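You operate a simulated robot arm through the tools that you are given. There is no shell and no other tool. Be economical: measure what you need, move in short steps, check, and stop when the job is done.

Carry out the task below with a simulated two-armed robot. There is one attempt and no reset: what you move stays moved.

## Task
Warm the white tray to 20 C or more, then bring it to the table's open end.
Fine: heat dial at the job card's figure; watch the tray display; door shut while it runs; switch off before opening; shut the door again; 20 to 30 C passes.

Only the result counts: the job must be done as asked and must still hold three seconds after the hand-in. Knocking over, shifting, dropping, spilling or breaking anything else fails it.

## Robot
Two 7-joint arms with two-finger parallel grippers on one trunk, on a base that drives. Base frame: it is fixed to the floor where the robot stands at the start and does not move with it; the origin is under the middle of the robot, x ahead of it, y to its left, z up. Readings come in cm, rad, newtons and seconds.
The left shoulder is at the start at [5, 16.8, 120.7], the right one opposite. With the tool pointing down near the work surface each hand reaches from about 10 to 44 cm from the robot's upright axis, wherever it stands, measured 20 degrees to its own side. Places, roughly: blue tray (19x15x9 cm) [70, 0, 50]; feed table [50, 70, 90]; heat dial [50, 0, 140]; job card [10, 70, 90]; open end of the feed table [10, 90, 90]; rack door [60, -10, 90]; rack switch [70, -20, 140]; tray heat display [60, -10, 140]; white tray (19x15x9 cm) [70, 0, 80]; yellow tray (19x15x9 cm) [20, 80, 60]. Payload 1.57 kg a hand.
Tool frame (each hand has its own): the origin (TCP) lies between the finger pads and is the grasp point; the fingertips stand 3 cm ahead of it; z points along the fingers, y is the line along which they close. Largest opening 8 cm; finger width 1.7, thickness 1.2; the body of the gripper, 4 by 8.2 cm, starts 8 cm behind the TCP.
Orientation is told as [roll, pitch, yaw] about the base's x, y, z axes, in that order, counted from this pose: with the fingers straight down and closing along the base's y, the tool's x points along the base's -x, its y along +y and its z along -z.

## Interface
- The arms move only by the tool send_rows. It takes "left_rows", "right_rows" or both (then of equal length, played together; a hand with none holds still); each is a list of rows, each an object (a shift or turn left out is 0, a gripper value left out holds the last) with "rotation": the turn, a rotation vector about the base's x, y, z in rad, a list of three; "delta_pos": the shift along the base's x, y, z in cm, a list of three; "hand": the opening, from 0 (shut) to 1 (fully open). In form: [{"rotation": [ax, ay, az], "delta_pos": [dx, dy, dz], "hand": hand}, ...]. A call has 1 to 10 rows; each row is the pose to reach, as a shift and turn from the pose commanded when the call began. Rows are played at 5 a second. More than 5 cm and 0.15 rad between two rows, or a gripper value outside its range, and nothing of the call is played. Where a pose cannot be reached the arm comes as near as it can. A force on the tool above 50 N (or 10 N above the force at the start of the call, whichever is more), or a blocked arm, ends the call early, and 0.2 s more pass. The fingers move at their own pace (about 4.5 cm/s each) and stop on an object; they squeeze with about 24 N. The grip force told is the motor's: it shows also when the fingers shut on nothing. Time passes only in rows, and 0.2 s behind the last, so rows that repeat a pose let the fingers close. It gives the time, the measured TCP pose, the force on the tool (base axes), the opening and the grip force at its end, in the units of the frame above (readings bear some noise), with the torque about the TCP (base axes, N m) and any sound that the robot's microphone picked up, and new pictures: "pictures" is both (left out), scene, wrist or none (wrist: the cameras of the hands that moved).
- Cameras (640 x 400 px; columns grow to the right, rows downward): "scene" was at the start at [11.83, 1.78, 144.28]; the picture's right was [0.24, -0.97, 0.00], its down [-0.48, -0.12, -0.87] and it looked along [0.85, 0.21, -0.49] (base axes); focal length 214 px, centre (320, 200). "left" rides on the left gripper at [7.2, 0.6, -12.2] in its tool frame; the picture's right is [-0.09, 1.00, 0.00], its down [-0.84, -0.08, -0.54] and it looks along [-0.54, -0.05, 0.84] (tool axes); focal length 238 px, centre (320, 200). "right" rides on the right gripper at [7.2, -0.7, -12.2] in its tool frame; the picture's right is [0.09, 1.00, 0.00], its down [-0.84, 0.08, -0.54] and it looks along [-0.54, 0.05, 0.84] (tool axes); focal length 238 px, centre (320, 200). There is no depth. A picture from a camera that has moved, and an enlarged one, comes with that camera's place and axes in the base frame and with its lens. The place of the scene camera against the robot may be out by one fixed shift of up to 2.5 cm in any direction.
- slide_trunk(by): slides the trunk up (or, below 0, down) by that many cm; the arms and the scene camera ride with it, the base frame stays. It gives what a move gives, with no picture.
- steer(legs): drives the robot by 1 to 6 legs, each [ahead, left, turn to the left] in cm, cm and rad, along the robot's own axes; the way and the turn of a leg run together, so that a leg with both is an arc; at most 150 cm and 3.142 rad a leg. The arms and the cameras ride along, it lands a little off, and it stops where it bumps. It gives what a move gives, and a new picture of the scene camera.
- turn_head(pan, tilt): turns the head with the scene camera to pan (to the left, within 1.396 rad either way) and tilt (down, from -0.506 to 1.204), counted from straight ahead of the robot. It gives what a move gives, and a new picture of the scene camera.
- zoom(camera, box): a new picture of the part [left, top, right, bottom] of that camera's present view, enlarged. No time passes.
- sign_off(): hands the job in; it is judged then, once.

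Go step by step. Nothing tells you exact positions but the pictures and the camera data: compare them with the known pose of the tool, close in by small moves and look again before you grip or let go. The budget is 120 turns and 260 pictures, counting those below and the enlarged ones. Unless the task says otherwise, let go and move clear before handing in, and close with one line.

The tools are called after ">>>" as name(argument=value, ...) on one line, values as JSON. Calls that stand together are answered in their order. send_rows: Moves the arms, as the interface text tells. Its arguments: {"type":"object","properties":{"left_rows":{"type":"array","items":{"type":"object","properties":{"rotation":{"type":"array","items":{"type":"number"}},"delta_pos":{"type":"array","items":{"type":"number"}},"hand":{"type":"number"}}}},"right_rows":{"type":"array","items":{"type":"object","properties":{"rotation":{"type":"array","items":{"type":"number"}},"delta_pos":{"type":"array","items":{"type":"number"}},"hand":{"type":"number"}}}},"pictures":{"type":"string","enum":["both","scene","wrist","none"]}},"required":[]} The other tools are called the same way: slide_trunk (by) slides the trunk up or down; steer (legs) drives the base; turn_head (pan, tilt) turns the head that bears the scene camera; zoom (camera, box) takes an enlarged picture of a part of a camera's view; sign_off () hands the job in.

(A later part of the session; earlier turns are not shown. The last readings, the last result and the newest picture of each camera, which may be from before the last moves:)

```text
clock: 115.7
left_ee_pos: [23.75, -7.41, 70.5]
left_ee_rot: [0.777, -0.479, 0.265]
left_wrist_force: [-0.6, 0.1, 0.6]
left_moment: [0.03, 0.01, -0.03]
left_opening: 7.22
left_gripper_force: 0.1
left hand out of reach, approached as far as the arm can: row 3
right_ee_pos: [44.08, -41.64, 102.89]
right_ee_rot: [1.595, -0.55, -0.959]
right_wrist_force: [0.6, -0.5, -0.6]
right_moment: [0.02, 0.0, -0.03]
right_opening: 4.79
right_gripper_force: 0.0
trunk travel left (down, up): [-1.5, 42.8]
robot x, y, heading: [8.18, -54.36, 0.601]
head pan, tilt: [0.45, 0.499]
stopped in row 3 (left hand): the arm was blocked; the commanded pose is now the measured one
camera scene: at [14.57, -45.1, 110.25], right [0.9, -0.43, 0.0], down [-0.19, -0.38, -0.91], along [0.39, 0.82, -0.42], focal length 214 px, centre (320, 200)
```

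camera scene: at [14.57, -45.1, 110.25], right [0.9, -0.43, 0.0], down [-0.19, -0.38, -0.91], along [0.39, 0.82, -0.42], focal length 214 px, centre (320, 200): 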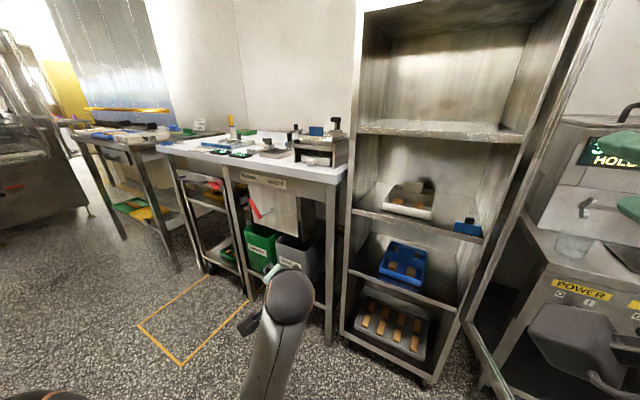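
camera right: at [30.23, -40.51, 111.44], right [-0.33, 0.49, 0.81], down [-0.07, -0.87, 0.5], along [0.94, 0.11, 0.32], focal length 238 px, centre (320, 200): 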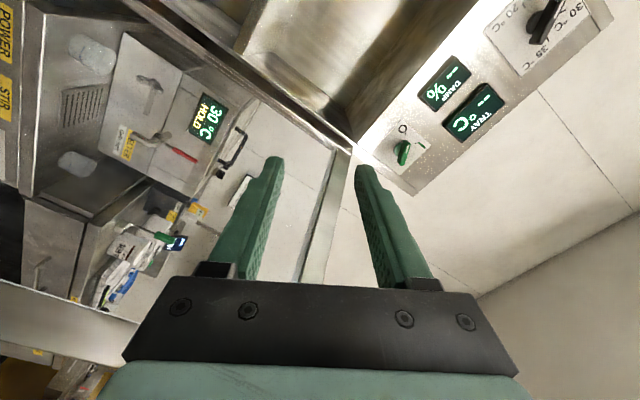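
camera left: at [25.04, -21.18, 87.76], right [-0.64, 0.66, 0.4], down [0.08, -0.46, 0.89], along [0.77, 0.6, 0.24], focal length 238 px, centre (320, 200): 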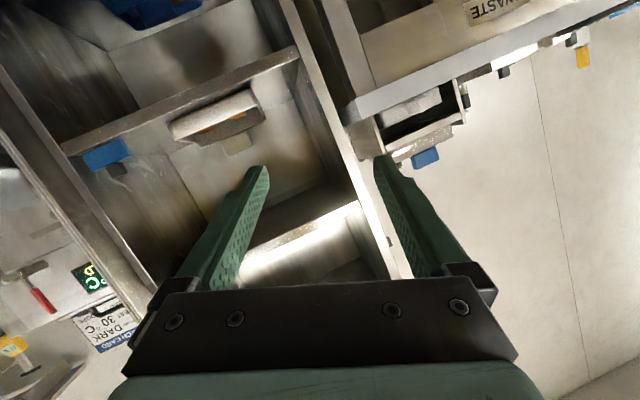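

The elbow still binds. I extend the hand outward – ahead, left and up – without turning, to straighten the arm away from the body.

>>> send_rows(left_rows=[{"delta_pos": [-0.2, 3.2, 1.5]}, {"delta_pos": [-0.4, 6.4, 3.5]}, {"delta_pos": [-1.5, 9, 7]}, {"delta_pos": [-2.5, 10.5, 11]}, {"delta_pos": [-3, 11.5, 15]}, {"delta_pos": [-3, 11.5, 19]}], pictures="scene")

>>> turn_head(pan=0.9, tilt=1.0)

```text
clock: 117.0
left_ee_pos: [20.66, 4.69, 87.69]
left_ee_rot: [0.76, -0.468, 0.279]
left_wrist_force: [0.1, -0.1, 0.6]
left_moment: [0.01, -0.01, 0.01]
left_opening: 7.22
left_gripper_force: 0.0
right_ee_pos: [44.36, -40.61, 101.44]
right_ee_rot: [1.582, -0.56, -0.955]
right_wrist_force: [-0.2, 0.0, 0.1]
right_moment: [-0.01, -0.01, 0.0]
right_opening: 4.77
right_gripper_force: 0.0
trunk travel left (down, up): [-1.5, 42.8]
robot x, y, heading: [8.13, -54.5, 0.597]
head pan, tilt: [0.45, 0.499]
camera scene: at [14.83, -44.05, 109.0], right [0.9, -0.45, 0.0], down [-0.19, -0.38, -0.91], along [0.4, 0.81, -0.42], focal length 214 px, centre (320, 200)
```

scene: 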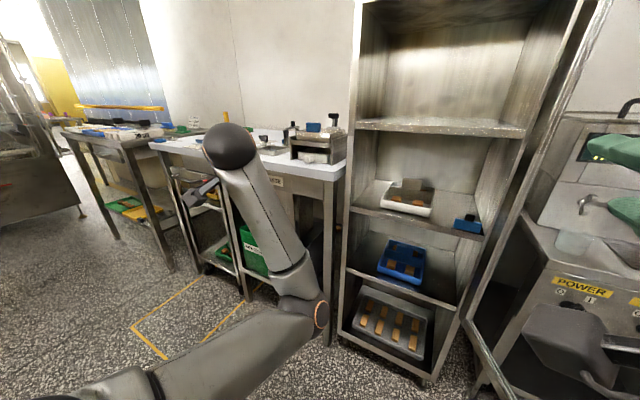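

```text
clock: 118.0
left_ee_pos: [20.59, 4.73, 87.54]
left_ee_rot: [0.761, -0.469, 0.28]
left_wrist_force: [0.7, -0.1, 0.0]
left_moment: [-0.01, -0.02, 0.01]
left_opening: 7.18
left_gripper_force: 0.1
right_ee_pos: [44.26, -40.62, 101.77]
right_ee_rot: [1.59, -0.552, -0.96]
right_wrist_force: [0.0, 0.7, -1.1]
right_moment: [-0.03, -0.02, 0.03]
right_opening: 4.8
right_gripper_force: 0.1
trunk travel left (down, up): [-1.5, 42.8]
robot x, y, heading: [8.48, -54.07, 0.602]
head pan, tilt: [0.901, 1.0]
camera scene: at [11.11, -45.28, 104.4], right [1.0, -0.05, 0.0], down [-0.05, -0.83, -0.55], along [0.03, 0.55, -0.84], focal length 214 px, centre (320, 200)
```

scene: 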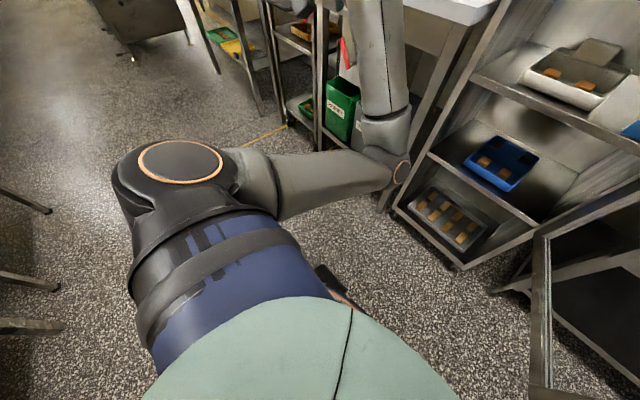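

The left elbow has flipped inward; the right arm is in better posture, so I'll take the tray with the right hand. First I draw the left hand back and out of the way.

>>> send_rows(left_rows=[{"delta_pos": [-3.4, -0.3, 1]}, {"delta_pos": [-6.8, -0.6, 2]}, {"delta_pos": [-10.2, -0.9, 3]}, {"delta_pos": [-13.6, -1.2, 4]}, {"delta_pos": [-17, -1.6, 5]}, {"delta_pos": [-20.5, -1.9, 6]}], pictures="scene")

```text
clock: 119.4
left_ee_pos: [0.16, 3.12, 93.54]
left_ee_rot: [0.76, -0.468, 0.278]
left_wrist_force: [-0.8, -0.6, -0.5]
left_moment: [-0.01, 0.02, 0.0]
left_opening: 7.2
left_gripper_force: 0.1
right_ee_pos: [44.36, -40.54, 101.56]
right_ee_rot: [1.583, -0.555, -0.959]
right_wrist_force: [0.0, -0.5, -0.2]
right_moment: [-0.01, -0.01, 0.0]
right_opening: 4.79
right_gripper_force: 0.0
trunk travel left (down, up): [-1.5, 42.8]
robot x, y, heading: [8.57, -54.53, 0.605]
head pan, tilt: [0.901, 1.0]
camera scene: at [11.11, -45.31, 104.35], right [1.0, -0.05, 0.0], down [-0.05, -0.84, -0.54], along [0.03, 0.54, -0.84], focal length 214 px, centre (320, 200)
```

scene: 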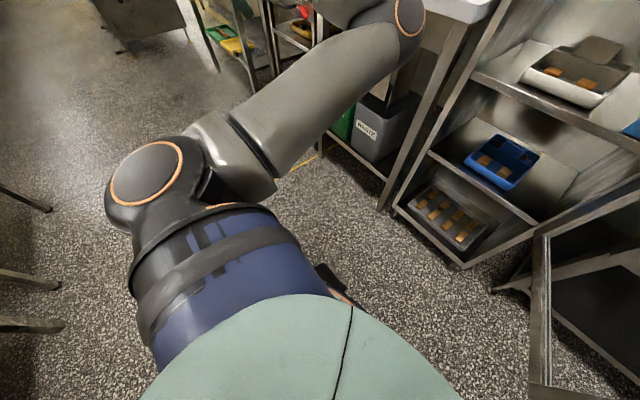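

The left elbow is coming up and outwards. I turn that hand tool-down with a little more outward shift, to settle it in its normal posture.

>>> send_rows(left_rows=[{"rotation": [-0.123, 0.012, 0.018], "delta_pos": [-0.6, 0.8, 0.5]}, {"rotation": [-0.247, 0.025, 0.035], "delta_pos": [-1.2, 1.6, 1]}, {"rotation": [-0.37, 0.037, 0.053], "delta_pos": [-1.8, 2.4, 1.5]}, {"rotation": [-0.494, 0.049, 0.071], "delta_pos": [-2.4, 3.2, 2]}, {"rotation": [-0.617, 0.061, 0.089], "delta_pos": [-3, 4, 2.5]}, {"rotation": [-0.741, 0.074, 0.106], "delta_pos": [-3.6, 4.8, 3]}, {"rotation": [-0.864, 0.086, 0.124], "delta_pos": [-4.2, 5.6, 3.5]}], pictures="none")

>>> turn_head(pan=0.8, tilt=0.6)

```text
clock: 121.0
left_ee_pos: [-4.03, 8.44, 96.95]
left_ee_rot: [-0.002, 0.002, 0.603]
left_wrist_force: [0.0, -0.4, 1.1]
left_moment: [0.0, 0.01, 0.0]
left_opening: 7.2
left_gripper_force: 0.0
right_ee_pos: [44.27, -40.65, 101.5]
right_ee_rot: [1.583, -0.556, -0.956]
right_wrist_force: [1.0, -0.1, -0.1]
right_moment: [0.03, -0.01, 0.01]
right_opening: 4.8
right_gripper_force: 0.0
trunk travel left (down, up): [-1.5, 42.8]
robot x, y, heading: [8.32, -54.18, 0.603]
head pan, tilt: [0.901, 1.0]
```

```text
clock: 121.8
left_ee_pos: [-4.04, 8.58, 97.02]
left_ee_rot: [0.002, 0.002, 0.601]
left_wrist_force: [-0.8, -1.2, -0.1]
left_moment: [0.02, -0.03, 0.0]
left_opening: 7.18
left_gripper_force: 0.0
right_ee_pos: [44.43, -40.56, 101.61]
right_ee_rot: [1.583, -0.557, -0.958]
right_wrist_force: [0.8, 0.2, -0.7]
right_moment: [0.0, 0.04, -0.01]
right_opening: 4.83
right_gripper_force: 0.0
trunk travel left (down, up): [-1.5, 42.8]
robot x, y, heading: [8.42, -54.48, 0.6]
head pan, tilt: [0.799, 0.6]
camera scene: at [12.23, -43.6, 107.51], right [0.99, -0.17, 0.0], down [-0.1, -0.56, -0.82], along [0.14, 0.81, -0.57], focal length 214 px, centre (320, 200)
```

scene: 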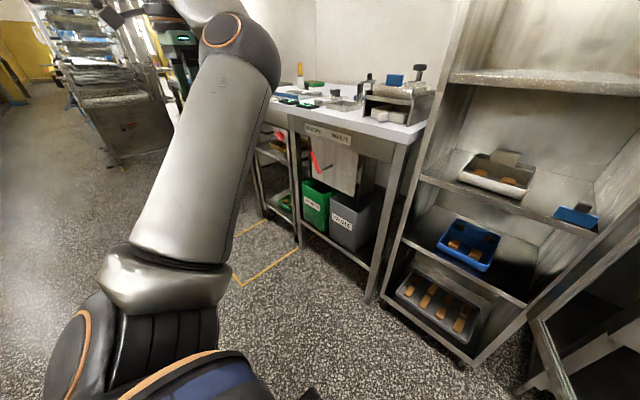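

The left elbow is up and out now. I bring the left hand in front of its shoulder, still tool-down.

>>> send_rows(left_rows=[{"delta_pos": [3.55, -3.2, 0.5]}, {"delta_pos": [7.1, -6.4, 1]}, {"delta_pos": [10.65, -9.7, 1.5]}, {"delta_pos": [14.2, -12.9, 2]}, {"delta_pos": [17.75, -16.1, 2.5]}, {"delta_pos": [21.3, -19.3, 3]}, {"delta_pos": [24.85, -22.5, 3.5]}, {"delta_pos": [28.4, -25.7, 4]}, {"delta_pos": [31.2, -28.2, 4]}], pictures="scene")

```text
clock: 123.8
left_ee_pos: [26.73, -15.65, 101.23]
left_ee_rot: [-0.026, 0.056, 0.613]
left_wrist_force: [0.5, 0.4, 0.2]
left_moment: [0.01, -0.01, 0.04]
left_opening: 7.19
left_gripper_force: 0.1
left hand out of reach, approached as far as the arm can: row 5, 7, 8, 9
right_ee_pos: [44.28, -40.59, 101.6]
right_ee_rot: [1.583, -0.555, -0.956]
right_wrist_force: [0.1, 0.2, 0.1]
right_moment: [0.0, 0.0, 0.01]
right_opening: 4.78
right_gripper_force: 0.1
trunk travel left (down, up): [-1.5, 42.8]
robot x, y, heading: [8.14, -54.41, 0.599]
head pan, tilt: [0.799, 0.6]
camera scene: at [11.72, -43.31, 108.22], right [0.99, -0.11, 0.0], down [-0.05, -0.5, -0.87], along [0.09, 0.86, -0.5], focal length 214 px, centre (320, 200)
```

scene: 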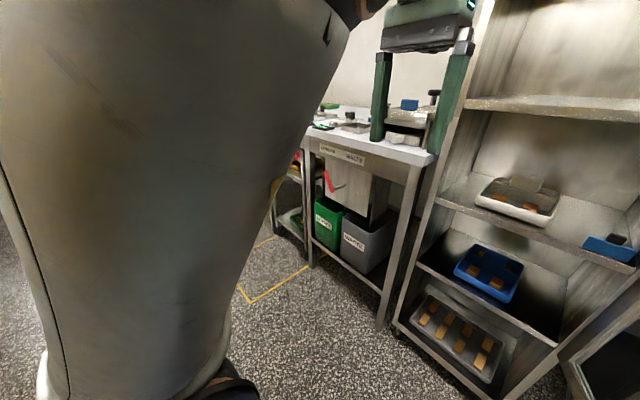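

Now I tilt the left hand to point forward and 30° down, moving it ahead and towards the tray's column.

>>> send_rows(left_rows=[{"rotation": [0.074, -0.108, 0], "delta_pos": [1.4, -0.25, 0]}, {"rotation": [0.148, -0.216, 0], "delta_pos": [2.8, -0.5, 0]}, {"rotation": [0.222, -0.324, 0], "delta_pos": [4.2, -0.8, 0]}, {"rotation": [0.296, -0.432, 0], "delta_pos": [5.6, -1, 0]}, {"rotation": [0.37, -0.54, 0], "delta_pos": [7, -1.3, 0]}, {"rotation": [0.444, -0.648, 0], "delta_pos": [8.4, -1.6, 0]}, {"rotation": [0.518, -0.756, 0], "delta_pos": [9.8, -1.8, 0]}, {"rotation": [0.592, -0.864, 0], "delta_pos": [11.1, -2.1, 0]}], pictures="both")

```text
clock: 125.8
left_ee_pos: [41.6, -3.83, 109.07]
left_ee_rot: [-0.04, -0.992, 0.647]
left_wrist_force: [0.3, 0.1, 0.7]
left_moment: [0.0, 0.02, -0.05]
left_opening: 7.19
left_gripper_force: 0.0
left hand out of reach, approached as far as the arm can: row 1, 2, 3, 4, 5, 6, 7, 8
right_ee_pos: [44.36, -40.57, 101.52]
right_ee_rot: [1.585, -0.555, -0.957]
right_wrist_force: [-0.1, 0.5, 0.5]
right_moment: [0.02, -0.02, 0.01]
right_opening: 4.81
right_gripper_force: 0.1
trunk travel left (down, up): [-1.5, 42.8]
robot x, y, heading: [8.46, -53.98, 0.598]
head pan, tilt: [0.799, 0.6]
stopped in row 8 (left hand): the arm was blocked; the commanded pose is now the measured one
camera scene: at [12.1, -43.28, 108.5], right [0.99, -0.15, 0.0], down [-0.07, -0.47, -0.88], along [0.13, 0.87, -0.47], focal length 214 px, centre (320, 200)
camera left: at [29.59, -11.38, 109.8], right [-0.53, 0.85, 0.06], down [0.03, -0.04, 1.0], along [0.85, 0.53, -0.01], focal length 238 px, centre (320, 200)
```

scene: 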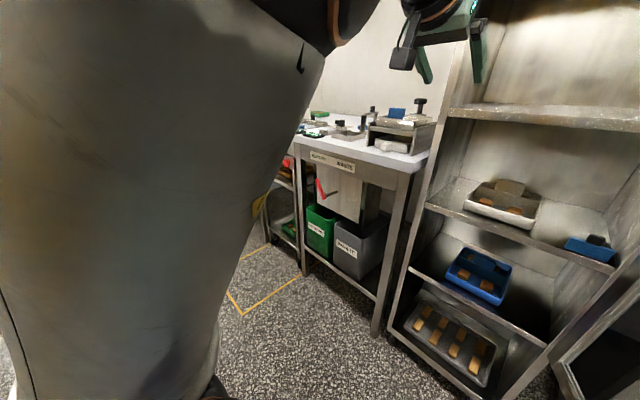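
left: 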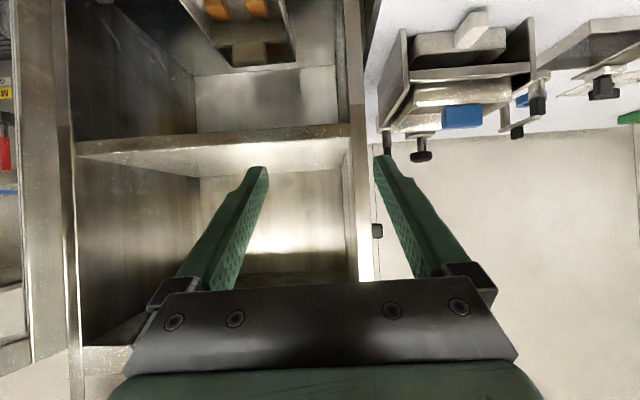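

The left hand now has the right orientation; with this elbow-up posture a higher trunk suits better. I raise the trunk 16 cm, then lower the hand.

>>> slide_trunk(by=16)

>>> send_rows(left_rows=[{"delta_pos": [0, 0, -4]}, {"delta_pos": [0, 0, -8]}, {"delta_pos": [0.4, -0.6, -12]}, {"delta_pos": [0.8, -1.2, -16]}, {"delta_pos": [1.2, -1.8, -20]}, {"delta_pos": [1.6, -2.4, -24]}, {"delta_pos": [2, -3, -28]}, {"delta_pos": [2.5, -3.6, -30]}], pictures="both")

```text
clock: 127.7
left_ee_pos: [41.53, -3.79, 125.04]
left_ee_rot: [-0.046, -0.991, 0.649]
left_wrist_force: [-0.1, -0.2, -0.1]
left_moment: [0.02, -0.05, 0.02]
left_opening: 7.22
left_gripper_force: 0.1
right_ee_pos: [44.4, -40.54, 117.57]
right_ee_rot: [1.582, -0.554, -0.958]
right_wrist_force: [0.7, 0.5, 0.7]
right_moment: [0.01, 0.04, -0.01]
right_opening: 4.81
right_gripper_force: 0.0
trunk travel left (down, up): [-17.5, 26.8]
robot x, y, heading: [8.12, -54.23, 0.602]
head pan, tilt: [0.799, 0.6]
```

```text
clock: 129.5
left_ee_pos: [40.93, 3.32, 96.28]
left_ee_rot: [-0.055, -1.0, 0.655]
left_wrist_force: [0.1, 0.3, -0.6]
left_moment: [0.0, 0.01, 0.01]
left_opening: 7.21
left_gripper_force: 0.2
left hand out of reach, approached as far as the arm can: row 1, 2, 3, 4, 5, 6, 7, 8
right_ee_pos: [44.27, -40.61, 117.39]
right_ee_rot: [1.583, -0.557, -0.957]
right_wrist_force: [0.9, 0.9, -1.1]
right_moment: [0.01, 0.02, 0.0]
right_opening: 4.8
right_gripper_force: 0.0
trunk travel left (down, up): [-17.5, 26.8]
robot x, y, heading: [8.29, -54.14, 0.604]
head pan, tilt: [0.799, 0.6]
camera scene: at [12.25, -43.55, 123.51], right [0.99, -0.17, 0.0], down [-0.1, -0.56, -0.82], along [0.14, 0.81, -0.57], focal length 214 px, centre (320, 200)
camera left: at [28.97, -4.38, 96.82], right [-0.53, 0.85, 0.05], down [0.02, -0.04, 1.0], along [0.85, 0.53, 0.0], focal length 238 px, centre (320, 200)
```

scene: 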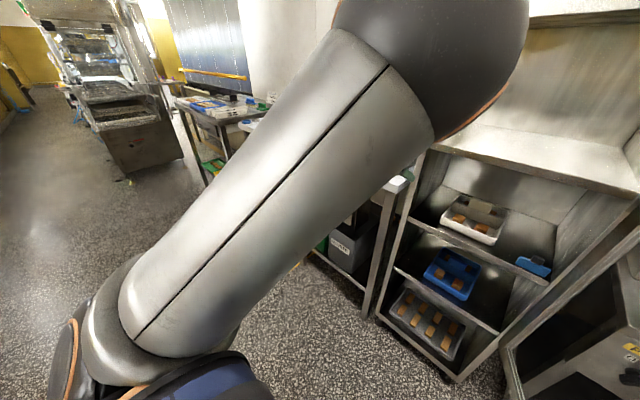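
left: 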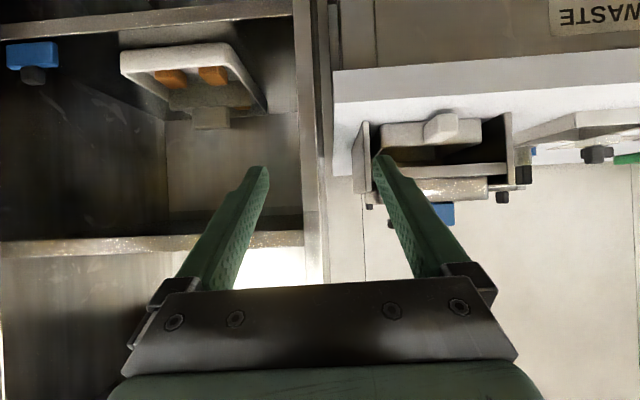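

The left arm keeps meeting its limits here. I'll use the right arm after all: first the left hand goes back and out to the left, above table height but short of the table.

>>> send_rows(left_rows=[{"delta_pos": [-3.5, -2.4, 1.5]}, {"delta_pos": [-7, -4.8, 3]}, {"delta_pos": [-10.5, -7.2, 4]}, {"delta_pos": [-14.5, -7, 5]}, {"delta_pos": [-18.5, -5, 6]}, {"delta_pos": [-22, -2, 6]}, {"delta_pos": [-25.5, 1, 6]}, {"delta_pos": [-29, 4, 6]}], pictures="scene")

```text
clock: 131.3
left_ee_pos: [11.69, 7.13, 102.01]
left_ee_rot: [-0.043, -1.001, 0.646]
left_wrist_force: [0.5, -0.6, 1.1]
left_moment: [0.02, 0.03, 0.0]
left_opening: 7.22
left_gripper_force: 0.0
left hand out of reach, approached as far as the arm can: row 1, 2, 3, 4
right_ee_pos: [44.24, -40.53, 117.53]
right_ee_rot: [1.584, -0.556, -0.958]
right_wrist_force: [-0.3, -0.2, 0.0]
right_moment: [-0.01, -0.01, 0.01]
right_opening: 4.8
right_gripper_force: 0.0
trunk travel left (down, up): [-17.5, 26.8]
robot x, y, heading: [8.31, -54.23, 0.602]
head pan, tilt: [0.799, 0.6]
camera scene: at [12.21, -43.56, 123.52], right [0.99, -0.17, 0.0], down [-0.1, -0.56, -0.82], along [0.14, 0.81, -0.57], focal length 214 px, centre (320, 200)
```

scene: 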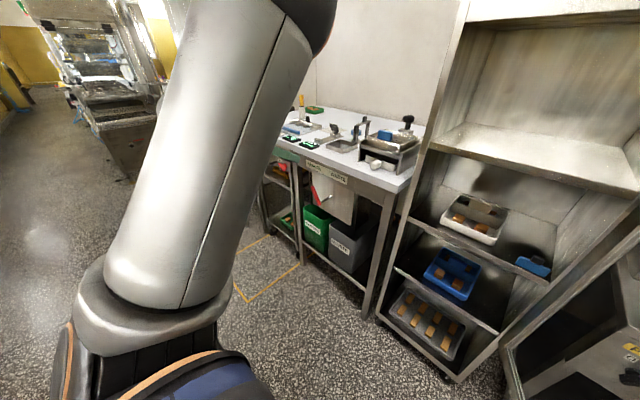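

Left arm is clear. I shift the robot 22 cm left, and set the right hand to point forward, 30° down.

>>> steer(legs=[[0, 22, 0]])

>>> send_rows(right_rows=[{"rotation": [-0.139, -0.024, 0.034], "delta_pos": [0, 0, -2], "hand": 1.0}, {"rotation": [-0.278, -0.047, 0.068], "delta_pos": [0, 0, -4]}, {"rotation": [-0.416, -0.071, 0.102], "delta_pos": [0, 0, -6]}, {"rotation": [-0.555, -0.095, 0.136], "delta_pos": [0, 0, -8]}, {"rotation": [-0.694, -0.118, 0.17], "delta_pos": [0, 0, -10]}, {"rotation": [-0.833, -0.142, 0.204], "delta_pos": [0, 0, -12]}, {"rotation": [-0.971, -0.165, 0.238], "delta_pos": [0, 0, -14]}, {"rotation": [-1.11, -0.189, 0.272], "delta_pos": [0, 0, -16]}], pictures="both")

```text
clock: 132.9
left_ee_pos: [-0.34, 24.7, 102.11]
left_ee_rot: [-0.043, -0.999, 0.649]
left_wrist_force: [0.1, -0.8, 0.6]
left_moment: [0.01, 0.0, 0.01]
left_opening: 7.23
left_gripper_force: 0.1
right_ee_pos: [32.16, -22.9, 117.56]
right_ee_rot: [1.582, -0.557, -0.956]
right_wrist_force: [0.4, -0.6, 0.0]
right_moment: [-0.02, 0.03, 0.01]
right_opening: 4.81
right_gripper_force: 0.1
trunk travel left (down, up): [-17.5, 26.8]
robot x, y, heading: [-3.45, -36.58, 0.602]
head pan, tilt: [0.799, 0.6]
camera scene: at [0.08, -25.85, 123.52], right [0.99, -0.17, 0.0], down [-0.1, -0.56, -0.82], along [0.14, 0.81, -0.57], focal length 214 px, centre (320, 200)
```

scene: 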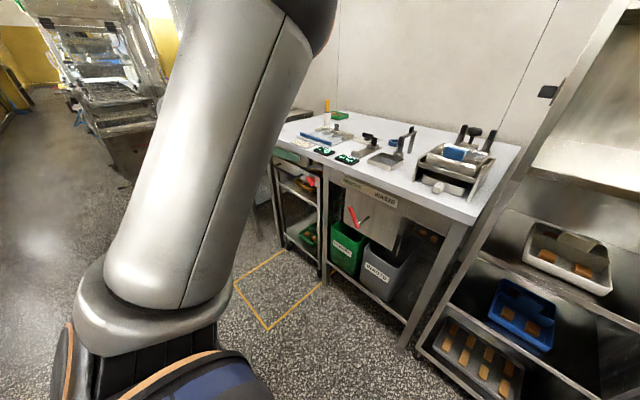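

```text
clock: 134.8
left_ee_pos: [-0.38, 24.79, 102.14]
left_ee_rot: [-0.044, -1.0, 0.646]
left_wrist_force: [0.2, -0.4, 0.5]
left_moment: [0.03, 0.0, -0.01]
left_opening: 7.19
left_gripper_force: 0.1
right_ee_pos: [32.31, -22.8, 101.42]
right_ee_rot: [-0.038, -1.037, 0.669]
right_wrist_force: [-0.3, -0.4, -0.9]
right_moment: [-0.02, 0.02, 0.0]
right_opening: 8.02
right_gripper_force: 0.0
trunk travel left (down, up): [-17.5, 26.8]
robot x, y, heading: [-3.25, -36.52, 0.601]
head pan, tilt: [0.799, 0.6]
camera scene: at [0.1, -25.87, 123.52], right [0.99, -0.17, 0.0], down [-0.1, -0.56, -0.82], along [0.14, 0.81, -0.57], focal length 214 px, centre (320, 200)
camera right: at [21.43, -31.74, 101.32], right [-0.63, 0.77, -0.1], down [-0.09, 0.05, 0.99], along [0.77, 0.63, 0.04], focal length 238 px, centre (320, 200)
```

scene: 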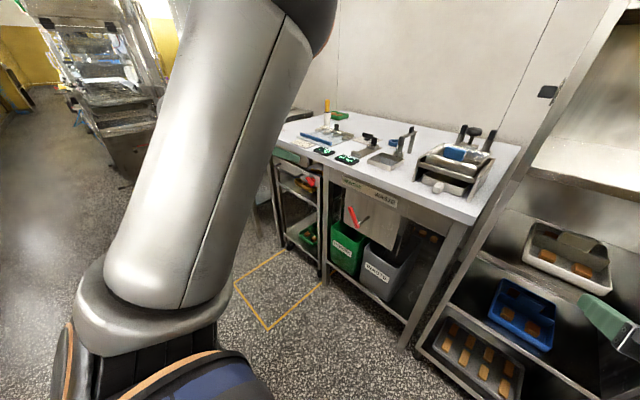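
right: 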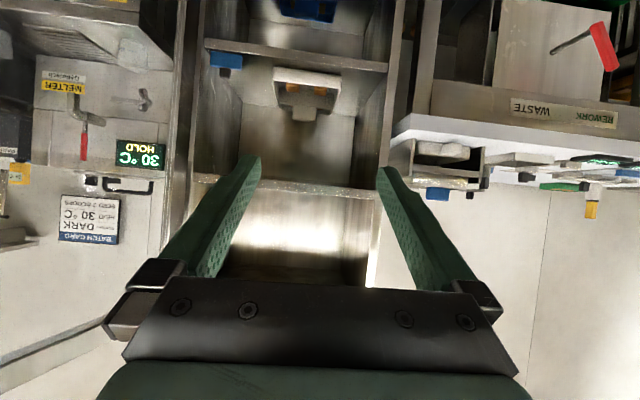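

The right hand is well posed and sees the tray. I enlarge it.

>>> zoom(camera="right", box=[240, 40, 380, 140])

>>> turn_head(pan=0.1, tilt=0.6)

>>> zoom(camera="scene", box=[250, 120, 410, 240])

```text
4.00 times, centred on (310, 90) of right
camera zoom: at [21.43, -31.74, 101.32], right [-0.63, 0.77, -0.1], down [-0.09, 0.05, 0.99], along [0.77, 0.63, 0.04], focal length 953 px, centre (360, 640)
```

zoom: 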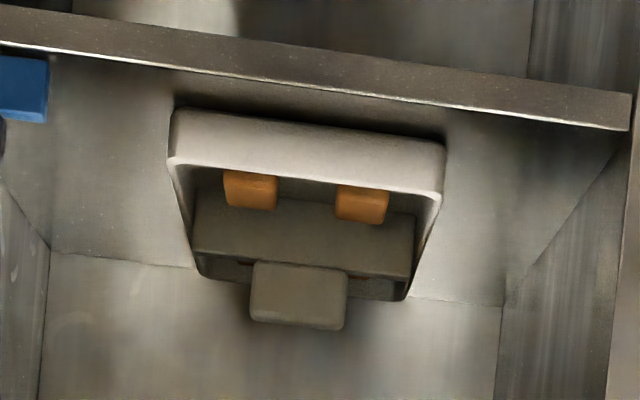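

```text
clock: 135.8
left_ee_pos: [-0.32, 24.74, 102.09]
left_ee_rot: [-0.044, -1.0, 0.648]
left_wrist_force: [-0.4, -0.5, -0.1]
left_moment: [0.02, 0.0, -0.02]
left_opening: 7.19
left_gripper_force: 0.0
right_ee_pos: [32.39, -22.8, 101.35]
right_ee_rot: [-0.032, -1.039, 0.662]
right_wrist_force: [0.7, 0.4, -0.8]
right_moment: [-0.02, 0.01, -0.02]
right_opening: 8.0
right_gripper_force: 0.1
trunk travel left (down, up): [-17.5, 26.8]
robot x, y, heading: [-3.79, -36.29, 0.605]
head pan, tilt: [0.099, 0.6]
camera scene: at [5.35, -28.89, 123.52], right [0.64, -0.76, 0.0], down [-0.43, -0.36, -0.83], along [0.63, 0.53, -0.56], focal length 214 px, centre (320, 200)
```

scene: 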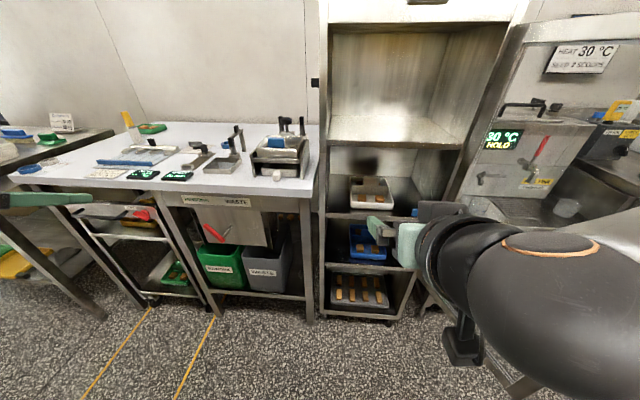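

```text
3.33 times, centred on (330, 180) of scene
camera zoom: at [5.35, -28.89, 123.52], right [0.64, -0.76, 0.0], down [-0.43, -0.36, -0.83], along [0.63, 0.53, -0.56], focal length 715 px, centre (287, 267)
```

zoom: 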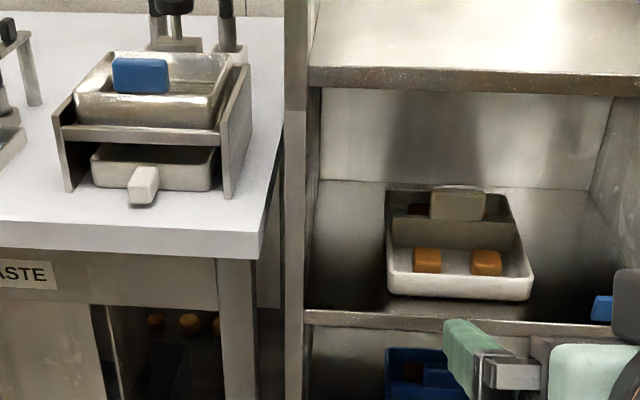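

The tray handle is a block about 6 cm wide at n≈60 cm into the rack, z≈83, some 46 cm ahead of the right hand and 2 cm to the right. I extend the arm 20 cm first.

>>> send_rows(right_rows=[{"delta_pos": [3.5, 1.9, -0.6], "hand": 1.0}, {"delta_pos": [7, 3.85, -1.2]}, {"delta_pos": [10.5, 5.8, -1.8]}, {"delta_pos": [14, 7.7, -2.4]}, {"delta_pos": [17.6, 9.65, -3]}], left_rows=[{"delta_pos": [-1.3, -0.9, 0]}, {"delta_pos": [-2.6, -1.8, 0]}, {"delta_pos": [-3.9, -2.7, 0]}, {"delta_pos": [-5.2, -3.6, 0]}, {"delta_pos": [-6.6, -4.5, 0]}], pictures="scene")

```text
clock: 137.0
left_ee_pos: [-6.78, 20.29, 102.06]
left_ee_rot: [-0.042, -0.998, 0.646]
left_wrist_force: [0.5, -0.1, 0.3]
left_moment: [0.01, -0.02, 0.02]
left_opening: 7.21
left_gripper_force: 0.0
right_ee_pos: [49.71, -13.35, 98.47]
right_ee_rot: [-0.036, -1.038, 0.668]
right_wrist_force: [-1.0, -0.1, 0.3]
right_moment: [0.0, -0.03, 0.02]
right_opening: 8.0
right_gripper_force: 0.1
trunk travel left (down, up): [-17.5, 26.8]
robot x, y, heading: [-3.84, -36.57, 0.597]
head pan, tilt: [0.099, 0.6]
camera scene: at [5.36, -28.89, 123.52], right [0.64, -0.76, 0.0], down [-0.43, -0.36, -0.82], along [0.63, 0.53, -0.57], focal length 214 px, centre (320, 200)
```

scene: 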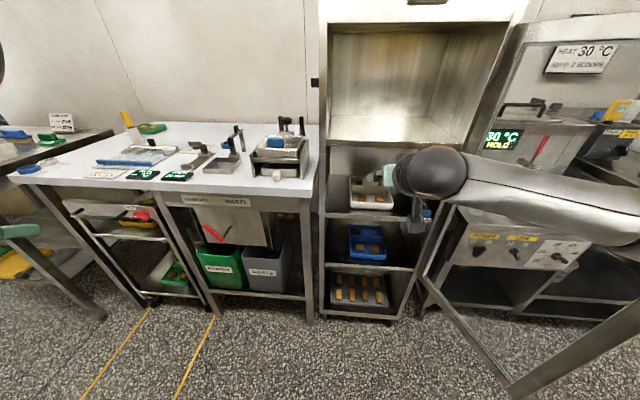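

The arm extends freely. I lower the hand 7 cm and drive 14 cm ahead.

>>> send_rows(right_rows=[{"delta_pos": [0, 0, -3.5]}, {"delta_pos": [0, 0, -7]}], pictures="none")

>>> steer(legs=[[14, 0, 0]])

>>> zoom(camera="right", box=[0, 0, 640, 400])

```text
clock: 137.6
left_ee_pos: [-6.75, 20.29, 102.11]
left_ee_rot: [-0.044, -1.0, 0.646]
left_wrist_force: [-0.6, 0.2, -0.2]
left_moment: [-0.02, -0.01, 0.01]
left_opening: 7.2
left_gripper_force: 0.1
right_ee_pos: [49.98, -13.23, 91.58]
right_ee_rot: [-0.036, -1.038, 0.666]
right_wrist_force: [0.1, 0.4, -0.1]
right_moment: [0.02, 0.04, 0.02]
right_opening: 7.99
right_gripper_force: 0.0
trunk travel left (down, up): [-17.5, 26.8]
robot x, y, heading: [-3.72, -36.3, 0.603]
head pan, tilt: [0.099, 0.6]
```

```text
clock: 138.9
left_ee_pos: [4.24, 28.18, 102.17]
left_ee_rot: [-0.044, -0.999, 0.651]
left_wrist_force: [-0.2, 0.5, 0.3]
left_moment: [0.0, 0.03, -0.01]
left_opening: 7.2
left_gripper_force: 0.1
right_ee_pos: [61.23, -5.14, 91.5]
right_ee_rot: [-0.035, -1.037, 0.669]
right_wrist_force: [-1.2, 0.2, 0.3]
right_moment: [0.0, 0.0, -0.01]
right_opening: 7.98
right_gripper_force: 0.1
trunk travel left (down, up): [-17.5, 26.8]
robot x, y, heading: [7.79, -28.84, 0.601]
head pan, tilt: [0.099, 0.6]
camera scene: at [16.8, -20.96, 123.52], right [0.65, -0.76, 0.0], down [-0.43, -0.37, -0.82], along [0.63, 0.53, -0.57], focal length 214 px, centre (320, 200)
```

scene: 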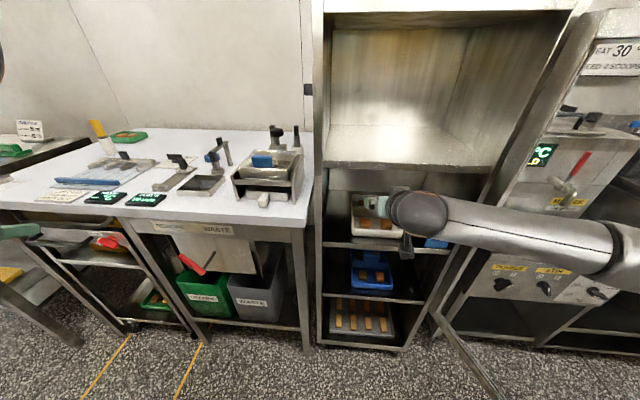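

```text
1.00 times, centred on (320, 200) of right
camera zoom: at [50.38, -14.08, 91.49], right [-0.63, 0.77, -0.1], down [-0.09, 0.05, 0.99], along [0.77, 0.63, 0.04], focal length 238 px, centre (320, 200)
```

zoom: 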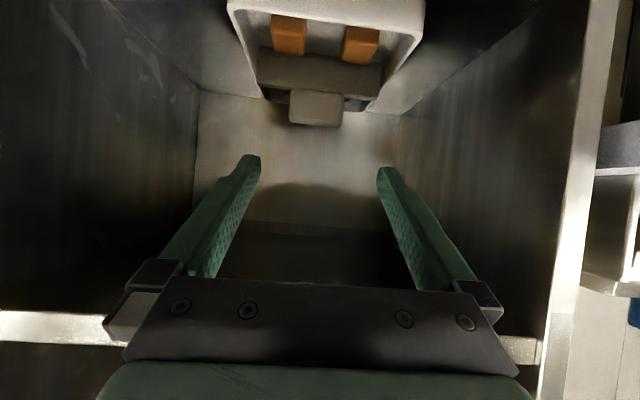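

Aligned within half a centimetre. I move in and down in a slanting path, two thirds of the way, and look.

>>> send_rows(right_rows=[{"rotation": [0, 0, -0.012], "delta_pos": [3.4, 2.0, -2.5], "hand": 1.0}, {"rotation": [0, 0, -0.025], "delta_pos": [6.8, 4.2, -5]}], pictures="wrist")

>>> zoom(camera="scene", box=[310, 160, 470, 280])

```text
clock: 139.6
left_ee_pos: [4.4, 28.14, 102.14]
left_ee_rot: [-0.043, -0.999, 0.652]
left_wrist_force: [0.6, 0.0, 0.4]
left_moment: [-0.02, 0.01, -0.01]
left_opening: 7.25
left_gripper_force: 0.1
right_ee_pos: [68.41, -1.1, 86.69]
right_ee_rot: [-0.036, -1.038, 0.645]
right_wrist_force: [-0.1, 0.0, 0.0]
right_moment: [0.02, 0.03, 0.01]
right_opening: 8.01
right_gripper_force: 0.1
trunk travel left (down, up): [-17.5, 26.8]
robot x, y, heading: [7.74, -28.27, 0.606]
head pan, tilt: [0.099, 0.6]
camera right: at [57.35, -9.57, 86.7], right [-0.61, 0.79, -0.1], down [-0.09, 0.05, 0.99], along [0.79, 0.62, 0.04], focal length 238 px, centre (320, 200)
```

right: 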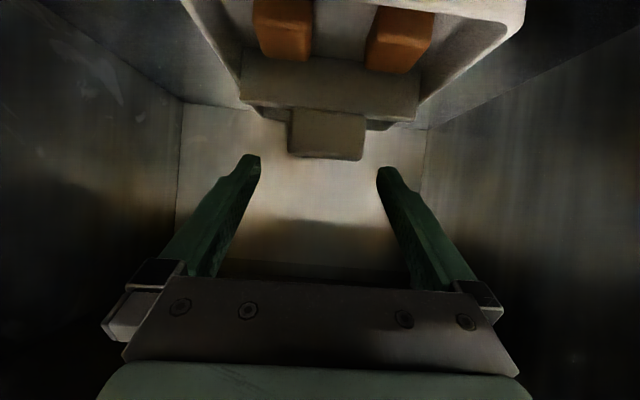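

```text
3.33 times, centred on (390, 220) of scene
camera zoom: at [16.8, -20.96, 123.52], right [0.65, -0.76, 0.0], down [-0.43, -0.37, -0.82], along [0.63, 0.53, -0.57], focal length 715 px, centre (87, 133)
```

zoom: 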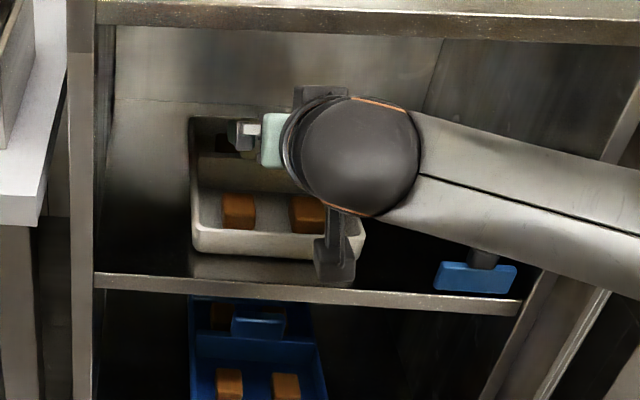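

Handle centre is at about (60.8, z 82.3); I move the last 4.5 cm with a 0.5 cm shift left, then close.

>>> send_rows(right_rows=[{"delta_pos": [1.0, 1.0, -1.6], "hand": 1.0}, {"delta_pos": [3.43, 2.95, -3.1]}, {"delta_pos": [3.43, 2.95, -3.1]}], pictures="wrist")

```text
clock: 140.3
left_ee_pos: [4.33, 28.13, 102.12]
left_ee_rot: [-0.045, -0.998, 0.651]
left_wrist_force: [-0.7, 0.3, 0.4]
left_moment: [-0.01, 0.01, 0.02]
left_opening: 7.19
left_gripper_force: 0.1
right_ee_pos: [71.49, 2.23, 83.45]
right_ee_rot: [-0.035, -1.039, 0.643]
right_wrist_force: [0.3, 0.7, 0.0]
right_moment: [0.01, 0.01, 0.01]
right_opening: 8.0
right_gripper_force: 0.0
trunk travel left (down, up): [-17.5, 26.8]
robot x, y, heading: [8.06, -28.41, 0.605]
head pan, tilt: [0.099, 0.6]
camera right: at [60.42, -6.56, 83.49], right [-0.61, 0.79, -0.1], down [-0.09, 0.05, 0.99], along [0.79, 0.62, 0.04], focal length 238 px, centre (320, 200)
```

right: 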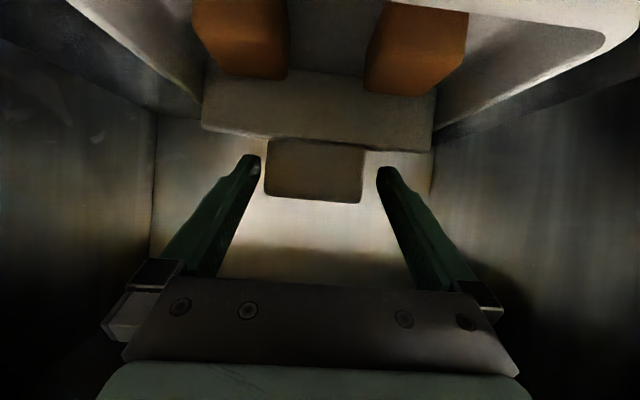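

The fingers straddle the handle. I go 1.2 cm further and close.

>>> send_rows(right_rows=[{"delta_pos": [1.0, 0.6, -0.4], "hand": 1.0}, {"delta_pos": [1.0, 0.6, -0.4], "hand": 0.3}, {"delta_pos": [1.0, 0.6, -0.4], "hand": 0.3}, {"delta_pos": [1.0, 0.6, -0.4], "hand": 0.3}, {"delta_pos": [1.0, 0.6, -0.4], "hand": 0.3}], pictures="wrist")

```text
clock: 141.6
left_ee_pos: [4.43, 28.09, 102.13]
left_ee_rot: [-0.043, -1.0, 0.65]
left_wrist_force: [-0.2, -0.5, 0.0]
left_moment: [0.01, 0.01, -0.01]
left_opening: 7.19
left_gripper_force: 0.0
right_ee_pos: [72.57, 2.44, 83.08]
right_ee_rot: [-0.035, -1.037, 0.642]
right_wrist_force: [0.9, -0.7, -0.6]
right_moment: [0.21, -0.2, -0.08]
right_opening: 5.98
right_gripper_force: 23.5
trunk travel left (down, up): [-17.5, 26.8]
robot x, y, heading: [8.2, -28.64, 0.601]
head pan, tilt: [0.099, 0.6]
camera right: at [61.45, -6.06, 83.16], right [-0.61, 0.79, -0.1], down [-0.09, 0.05, 0.99], along [0.79, 0.61, 0.04], focal length 238 px, centre (320, 200)
```

right: 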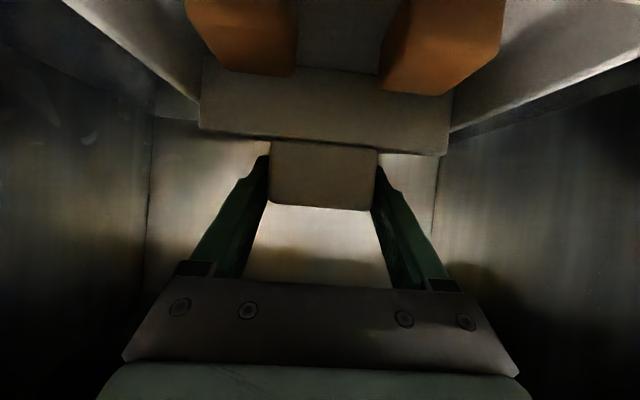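

Gripped (opening 6.0). I lift a little and check the force.

>>> send_rows(right_rows=[{"delta_pos": [0, 0, 0.5], "hand": 0.0}, {"delta_pos": [0, 0, 1.2]}, {"delta_pos": [0, 0, 2.2]}, {"delta_pos": [0, 0, 3.2]}, {"delta_pos": [0, 0, 3.2]}], pictures="both")

```text
clock: 142.8
left_ee_pos: [4.36, 28.23, 102.14]
left_ee_rot: [-0.043, -1.0, 0.652]
left_wrist_force: [-0.8, 0.6, -0.1]
left_moment: [0.04, 0.0, -0.02]
left_opening: 7.21
left_gripper_force: 0.0
right_ee_pos: [72.67, 2.53, 86.25]
right_ee_rot: [-0.036, -1.038, 0.642]
right_wrist_force: [1.3, 0.0, -3.3]
right_moment: [-0.01, 0.0, 0.01]
right_opening: 6.0
right_gripper_force: 24.5
trunk travel left (down, up): [-17.5, 26.8]
robot x, y, heading: [7.69, -28.95, 0.603]
head pan, tilt: [0.099, 0.6]
camera scene: at [16.82, -20.96, 123.51], right [0.65, -0.76, 0.0], down [-0.43, -0.37, -0.82], along [0.63, 0.53, -0.57], focal length 214 px, centre (320, 200)
camera right: at [61.68, -6.18, 86.3], right [-0.61, 0.79, -0.1], down [-0.09, 0.05, 0.99], along [0.79, 0.62, 0.04], focal length 238 px, centre (320, 200)
```

scene: 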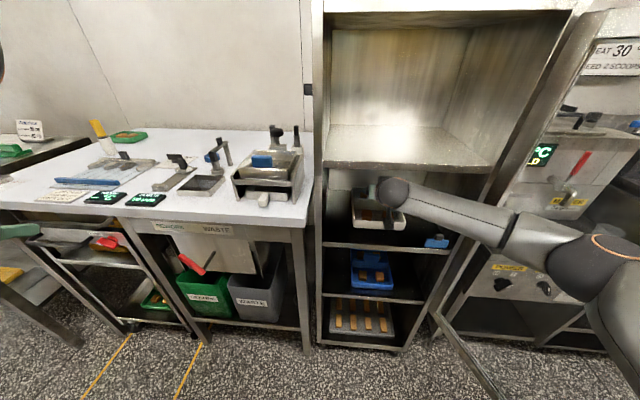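
right: 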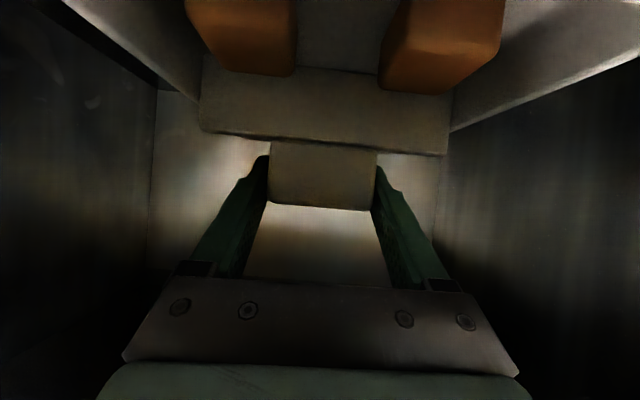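

The tray is lifted (3.3 N) and steady in the grip. I drive straight back out of the rack.

>>> steer(legs=[[-20, 0, 0], [-20, 0, 0]])

>>> zoom(camera="right", box=[0, 0, 640, 400])

```text
clock: 145.6
left_ee_pos: [-28.0, 5.68, 102.07]
left_ee_rot: [-0.046, -0.999, 0.643]
left_wrist_force: [-0.7, 0.0, 1.5]
left_moment: [-0.03, -0.01, -0.02]
left_opening: 7.19
left_gripper_force: 0.1
right_ee_pos: [40.16, -20.7, 86.25]
right_ee_rot: [-0.034, -1.039, 0.632]
right_wrist_force: [-0.2, 0.7, -2.6]
right_moment: [0.03, 0.0, -0.01]
right_opening: 5.99
right_gripper_force: 23.7
trunk travel left (down, up): [-17.5, 26.8]
robot x, y, heading: [-25.41, -50.99, 0.593]
head pan, tilt: [0.099, 0.6]
camera scene: at [-16.11, -43.58, 123.52], right [0.64, -0.77, 0.0], down [-0.43, -0.36, -0.83], along [0.63, 0.53, -0.56], focal length 214 px, centre (320, 200)
```

scene: 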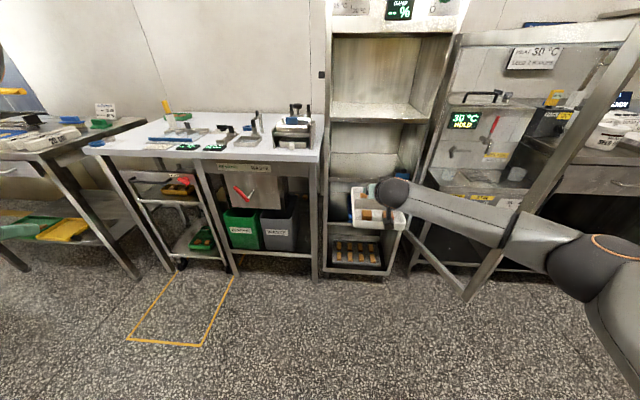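

```text
1.00 times, centred on (320, 200) of right
camera zoom: at [28.92, -29.29, 86.3], right [-0.6, 0.79, -0.1], down [-0.09, 0.05, 0.99], along [0.79, 0.61, 0.04], focal length 238 px, centre (320, 200)
```

zoom: 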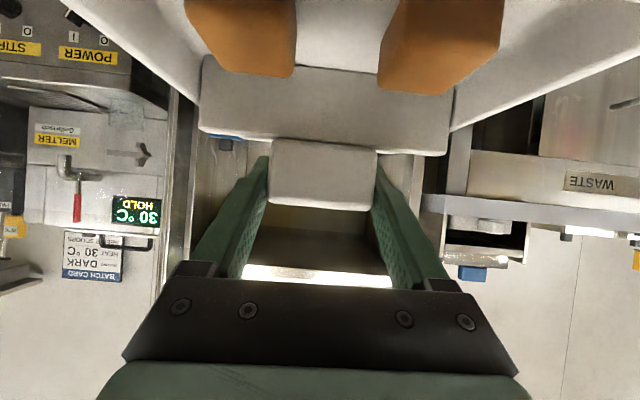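

The tray is out of the rack. Now I look at the table's left, open end.

>>> turn_head(pan=0.6, tilt=0.4)

>>> zoom(camera="scene", box=[210, 120, 430, 240])

```text
clock: 146.5
left_ee_pos: [-27.96, 5.63, 102.13]
left_ee_rot: [-0.043, -0.998, 0.638]
left_wrist_force: [0.0, 0.3, 0.0]
left_moment: [0.0, -0.01, 0.02]
left_opening: 7.2
left_gripper_force: 0.1
right_ee_pos: [40.22, -20.72, 86.3]
right_ee_rot: [-0.034, -1.039, 0.631]
right_wrist_force: [-0.4, 0.0, -2.2]
right_moment: [0.01, 0.01, -0.02]
right_opening: 5.98
right_gripper_force: 24.4
trunk travel left (down, up): [-17.5, 26.8]
robot x, y, heading: [-25.24, -51.19, 0.596]
head pan, tilt: [0.6, 0.4]
camera scene: at [-19.47, -40.6, 125.34], right [0.93, -0.37, 0.0], down [-0.14, -0.36, -0.92], along [0.34, 0.86, -0.39], focal length 214 px, centre (320, 200)
```

scene: 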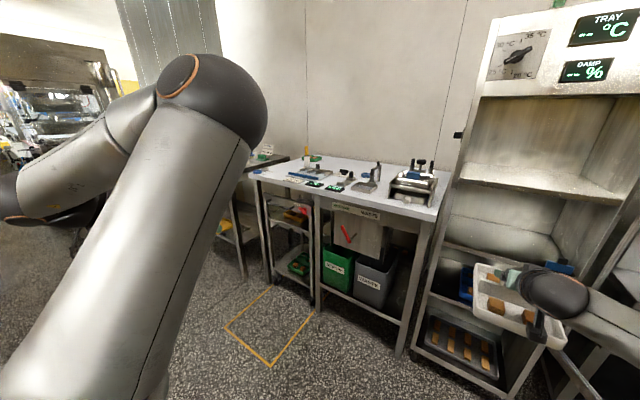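

```text
2.91 times, centred on (320, 180) of scene
camera zoom: at [-19.47, -40.6, 125.34], right [0.93, -0.37, 0.0], down [-0.14, -0.36, -0.92], along [0.34, 0.86, -0.39], focal length 624 px, centre (320, 258)
```

zoom: 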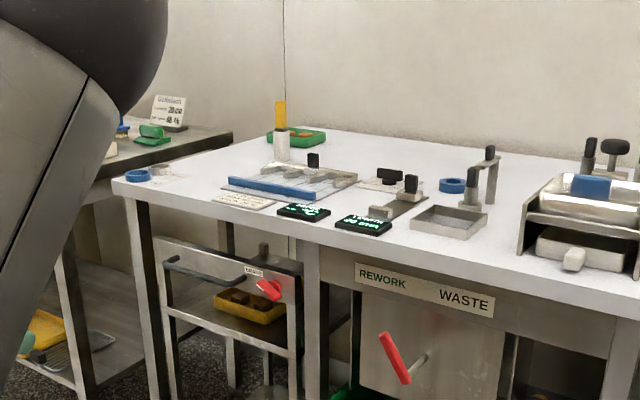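

The table's left end is beyond the blue board, roughly 95 cm to my left. I raise the trunk 20 cm so the tray clears the table, and tuck the left hand in a bit.

>>> slide_trunk(by=20)

>>> send_rows(left_rows=[{"delta_pos": [0.5, -4.2, 0]}, {"delta_pos": [0.9, -8.4, 0]}, {"delta_pos": [1.4, -12.7, 0]}, {"delta_pos": [1.9, -16.9, 0]}], pictures="none")

>>> steer(legs=[[0, 60, 0], [0, 42, 0]])

```text
clock: 148.7
left_ee_pos: [-27.91, 5.74, 122.07]
left_ee_rot: [-0.044, -0.999, 0.641]
left_wrist_force: [-0.4, -0.1, 0.0]
left_moment: [0.0, 0.0, -0.01]
left_opening: 7.19
left_gripper_force: 0.1
right_ee_pos: [40.09, -20.74, 106.21]
right_ee_rot: [-0.036, -1.038, 0.631]
right_wrist_force: [-0.2, 0.2, -3.9]
right_moment: [0.03, -0.03, -0.02]
right_opening: 5.98
right_gripper_force: 23.8
trunk travel left (down, up): [-37.5, 6.8]
robot x, y, heading: [-25.54, -51.17, 0.594]
head pan, tilt: [0.6, 0.4]
```

```text
clock: 149.7
left_ee_pos: [-27.9, -8.38, 126.17]
left_ee_rot: [-0.043, -1.0, 0.638]
left_wrist_force: [-0.1, 0.0, -0.2]
left_moment: [-0.01, -0.03, -0.01]
left_opening: 7.19
left_gripper_force: 0.1
left hand out of reach, approached as far as the arm can: row 3, 4
right_ee_pos: [40.07, -20.8, 106.2]
right_ee_rot: [-0.033, -1.04, 0.631]
right_wrist_force: [0.5, -0.7, -3.7]
right_moment: [0.04, 0.0, 0.02]
right_opening: 5.99
right_gripper_force: 24.3
trunk travel left (down, up): [-37.5, 6.8]
robot x, y, heading: [-25.04, -51.2, 0.591]
head pan, tilt: [0.6, 0.4]
```

```text
clock: 155.2
left_ee_pos: [-84.71, 76.8, 125.98]
left_ee_rot: [-0.046, -0.998, 0.63]
left_wrist_force: [0.8, -0.1, 0.1]
left_moment: [0.02, 0.02, 0.01]
left_opening: 7.2
left_gripper_force: 0.0
right_ee_pos: [-16.85, 63.51, 106.26]
right_ee_rot: [-0.037, -1.04, 0.622]
right_wrist_force: [0.2, 0.0, -2.8]
right_moment: [-0.01, -0.01, 0.01]
right_opening: 5.97
right_gripper_force: 24.3
trunk travel left (down, up): [-37.5, 6.8]
robot x, y, heading: [-82.55, 33.67, 0.585]
head pan, tilt: [0.6, 0.4]
camera scene: at [-76.59, 44.39, 145.34], right [0.93, -0.38, 0.0], down [-0.15, -0.36, -0.92], along [0.35, 0.85, -0.39], focal length 214 px, centre (320, 200)
```

scene: 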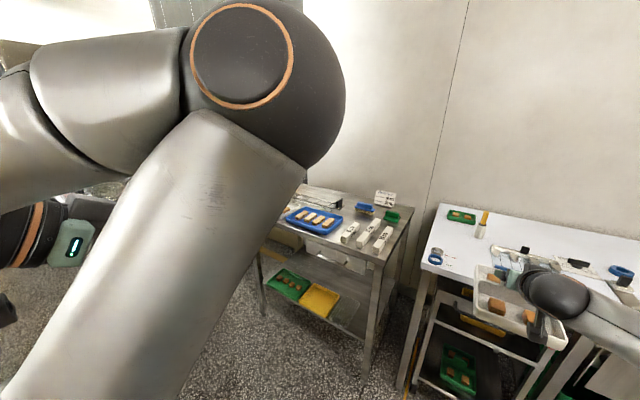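

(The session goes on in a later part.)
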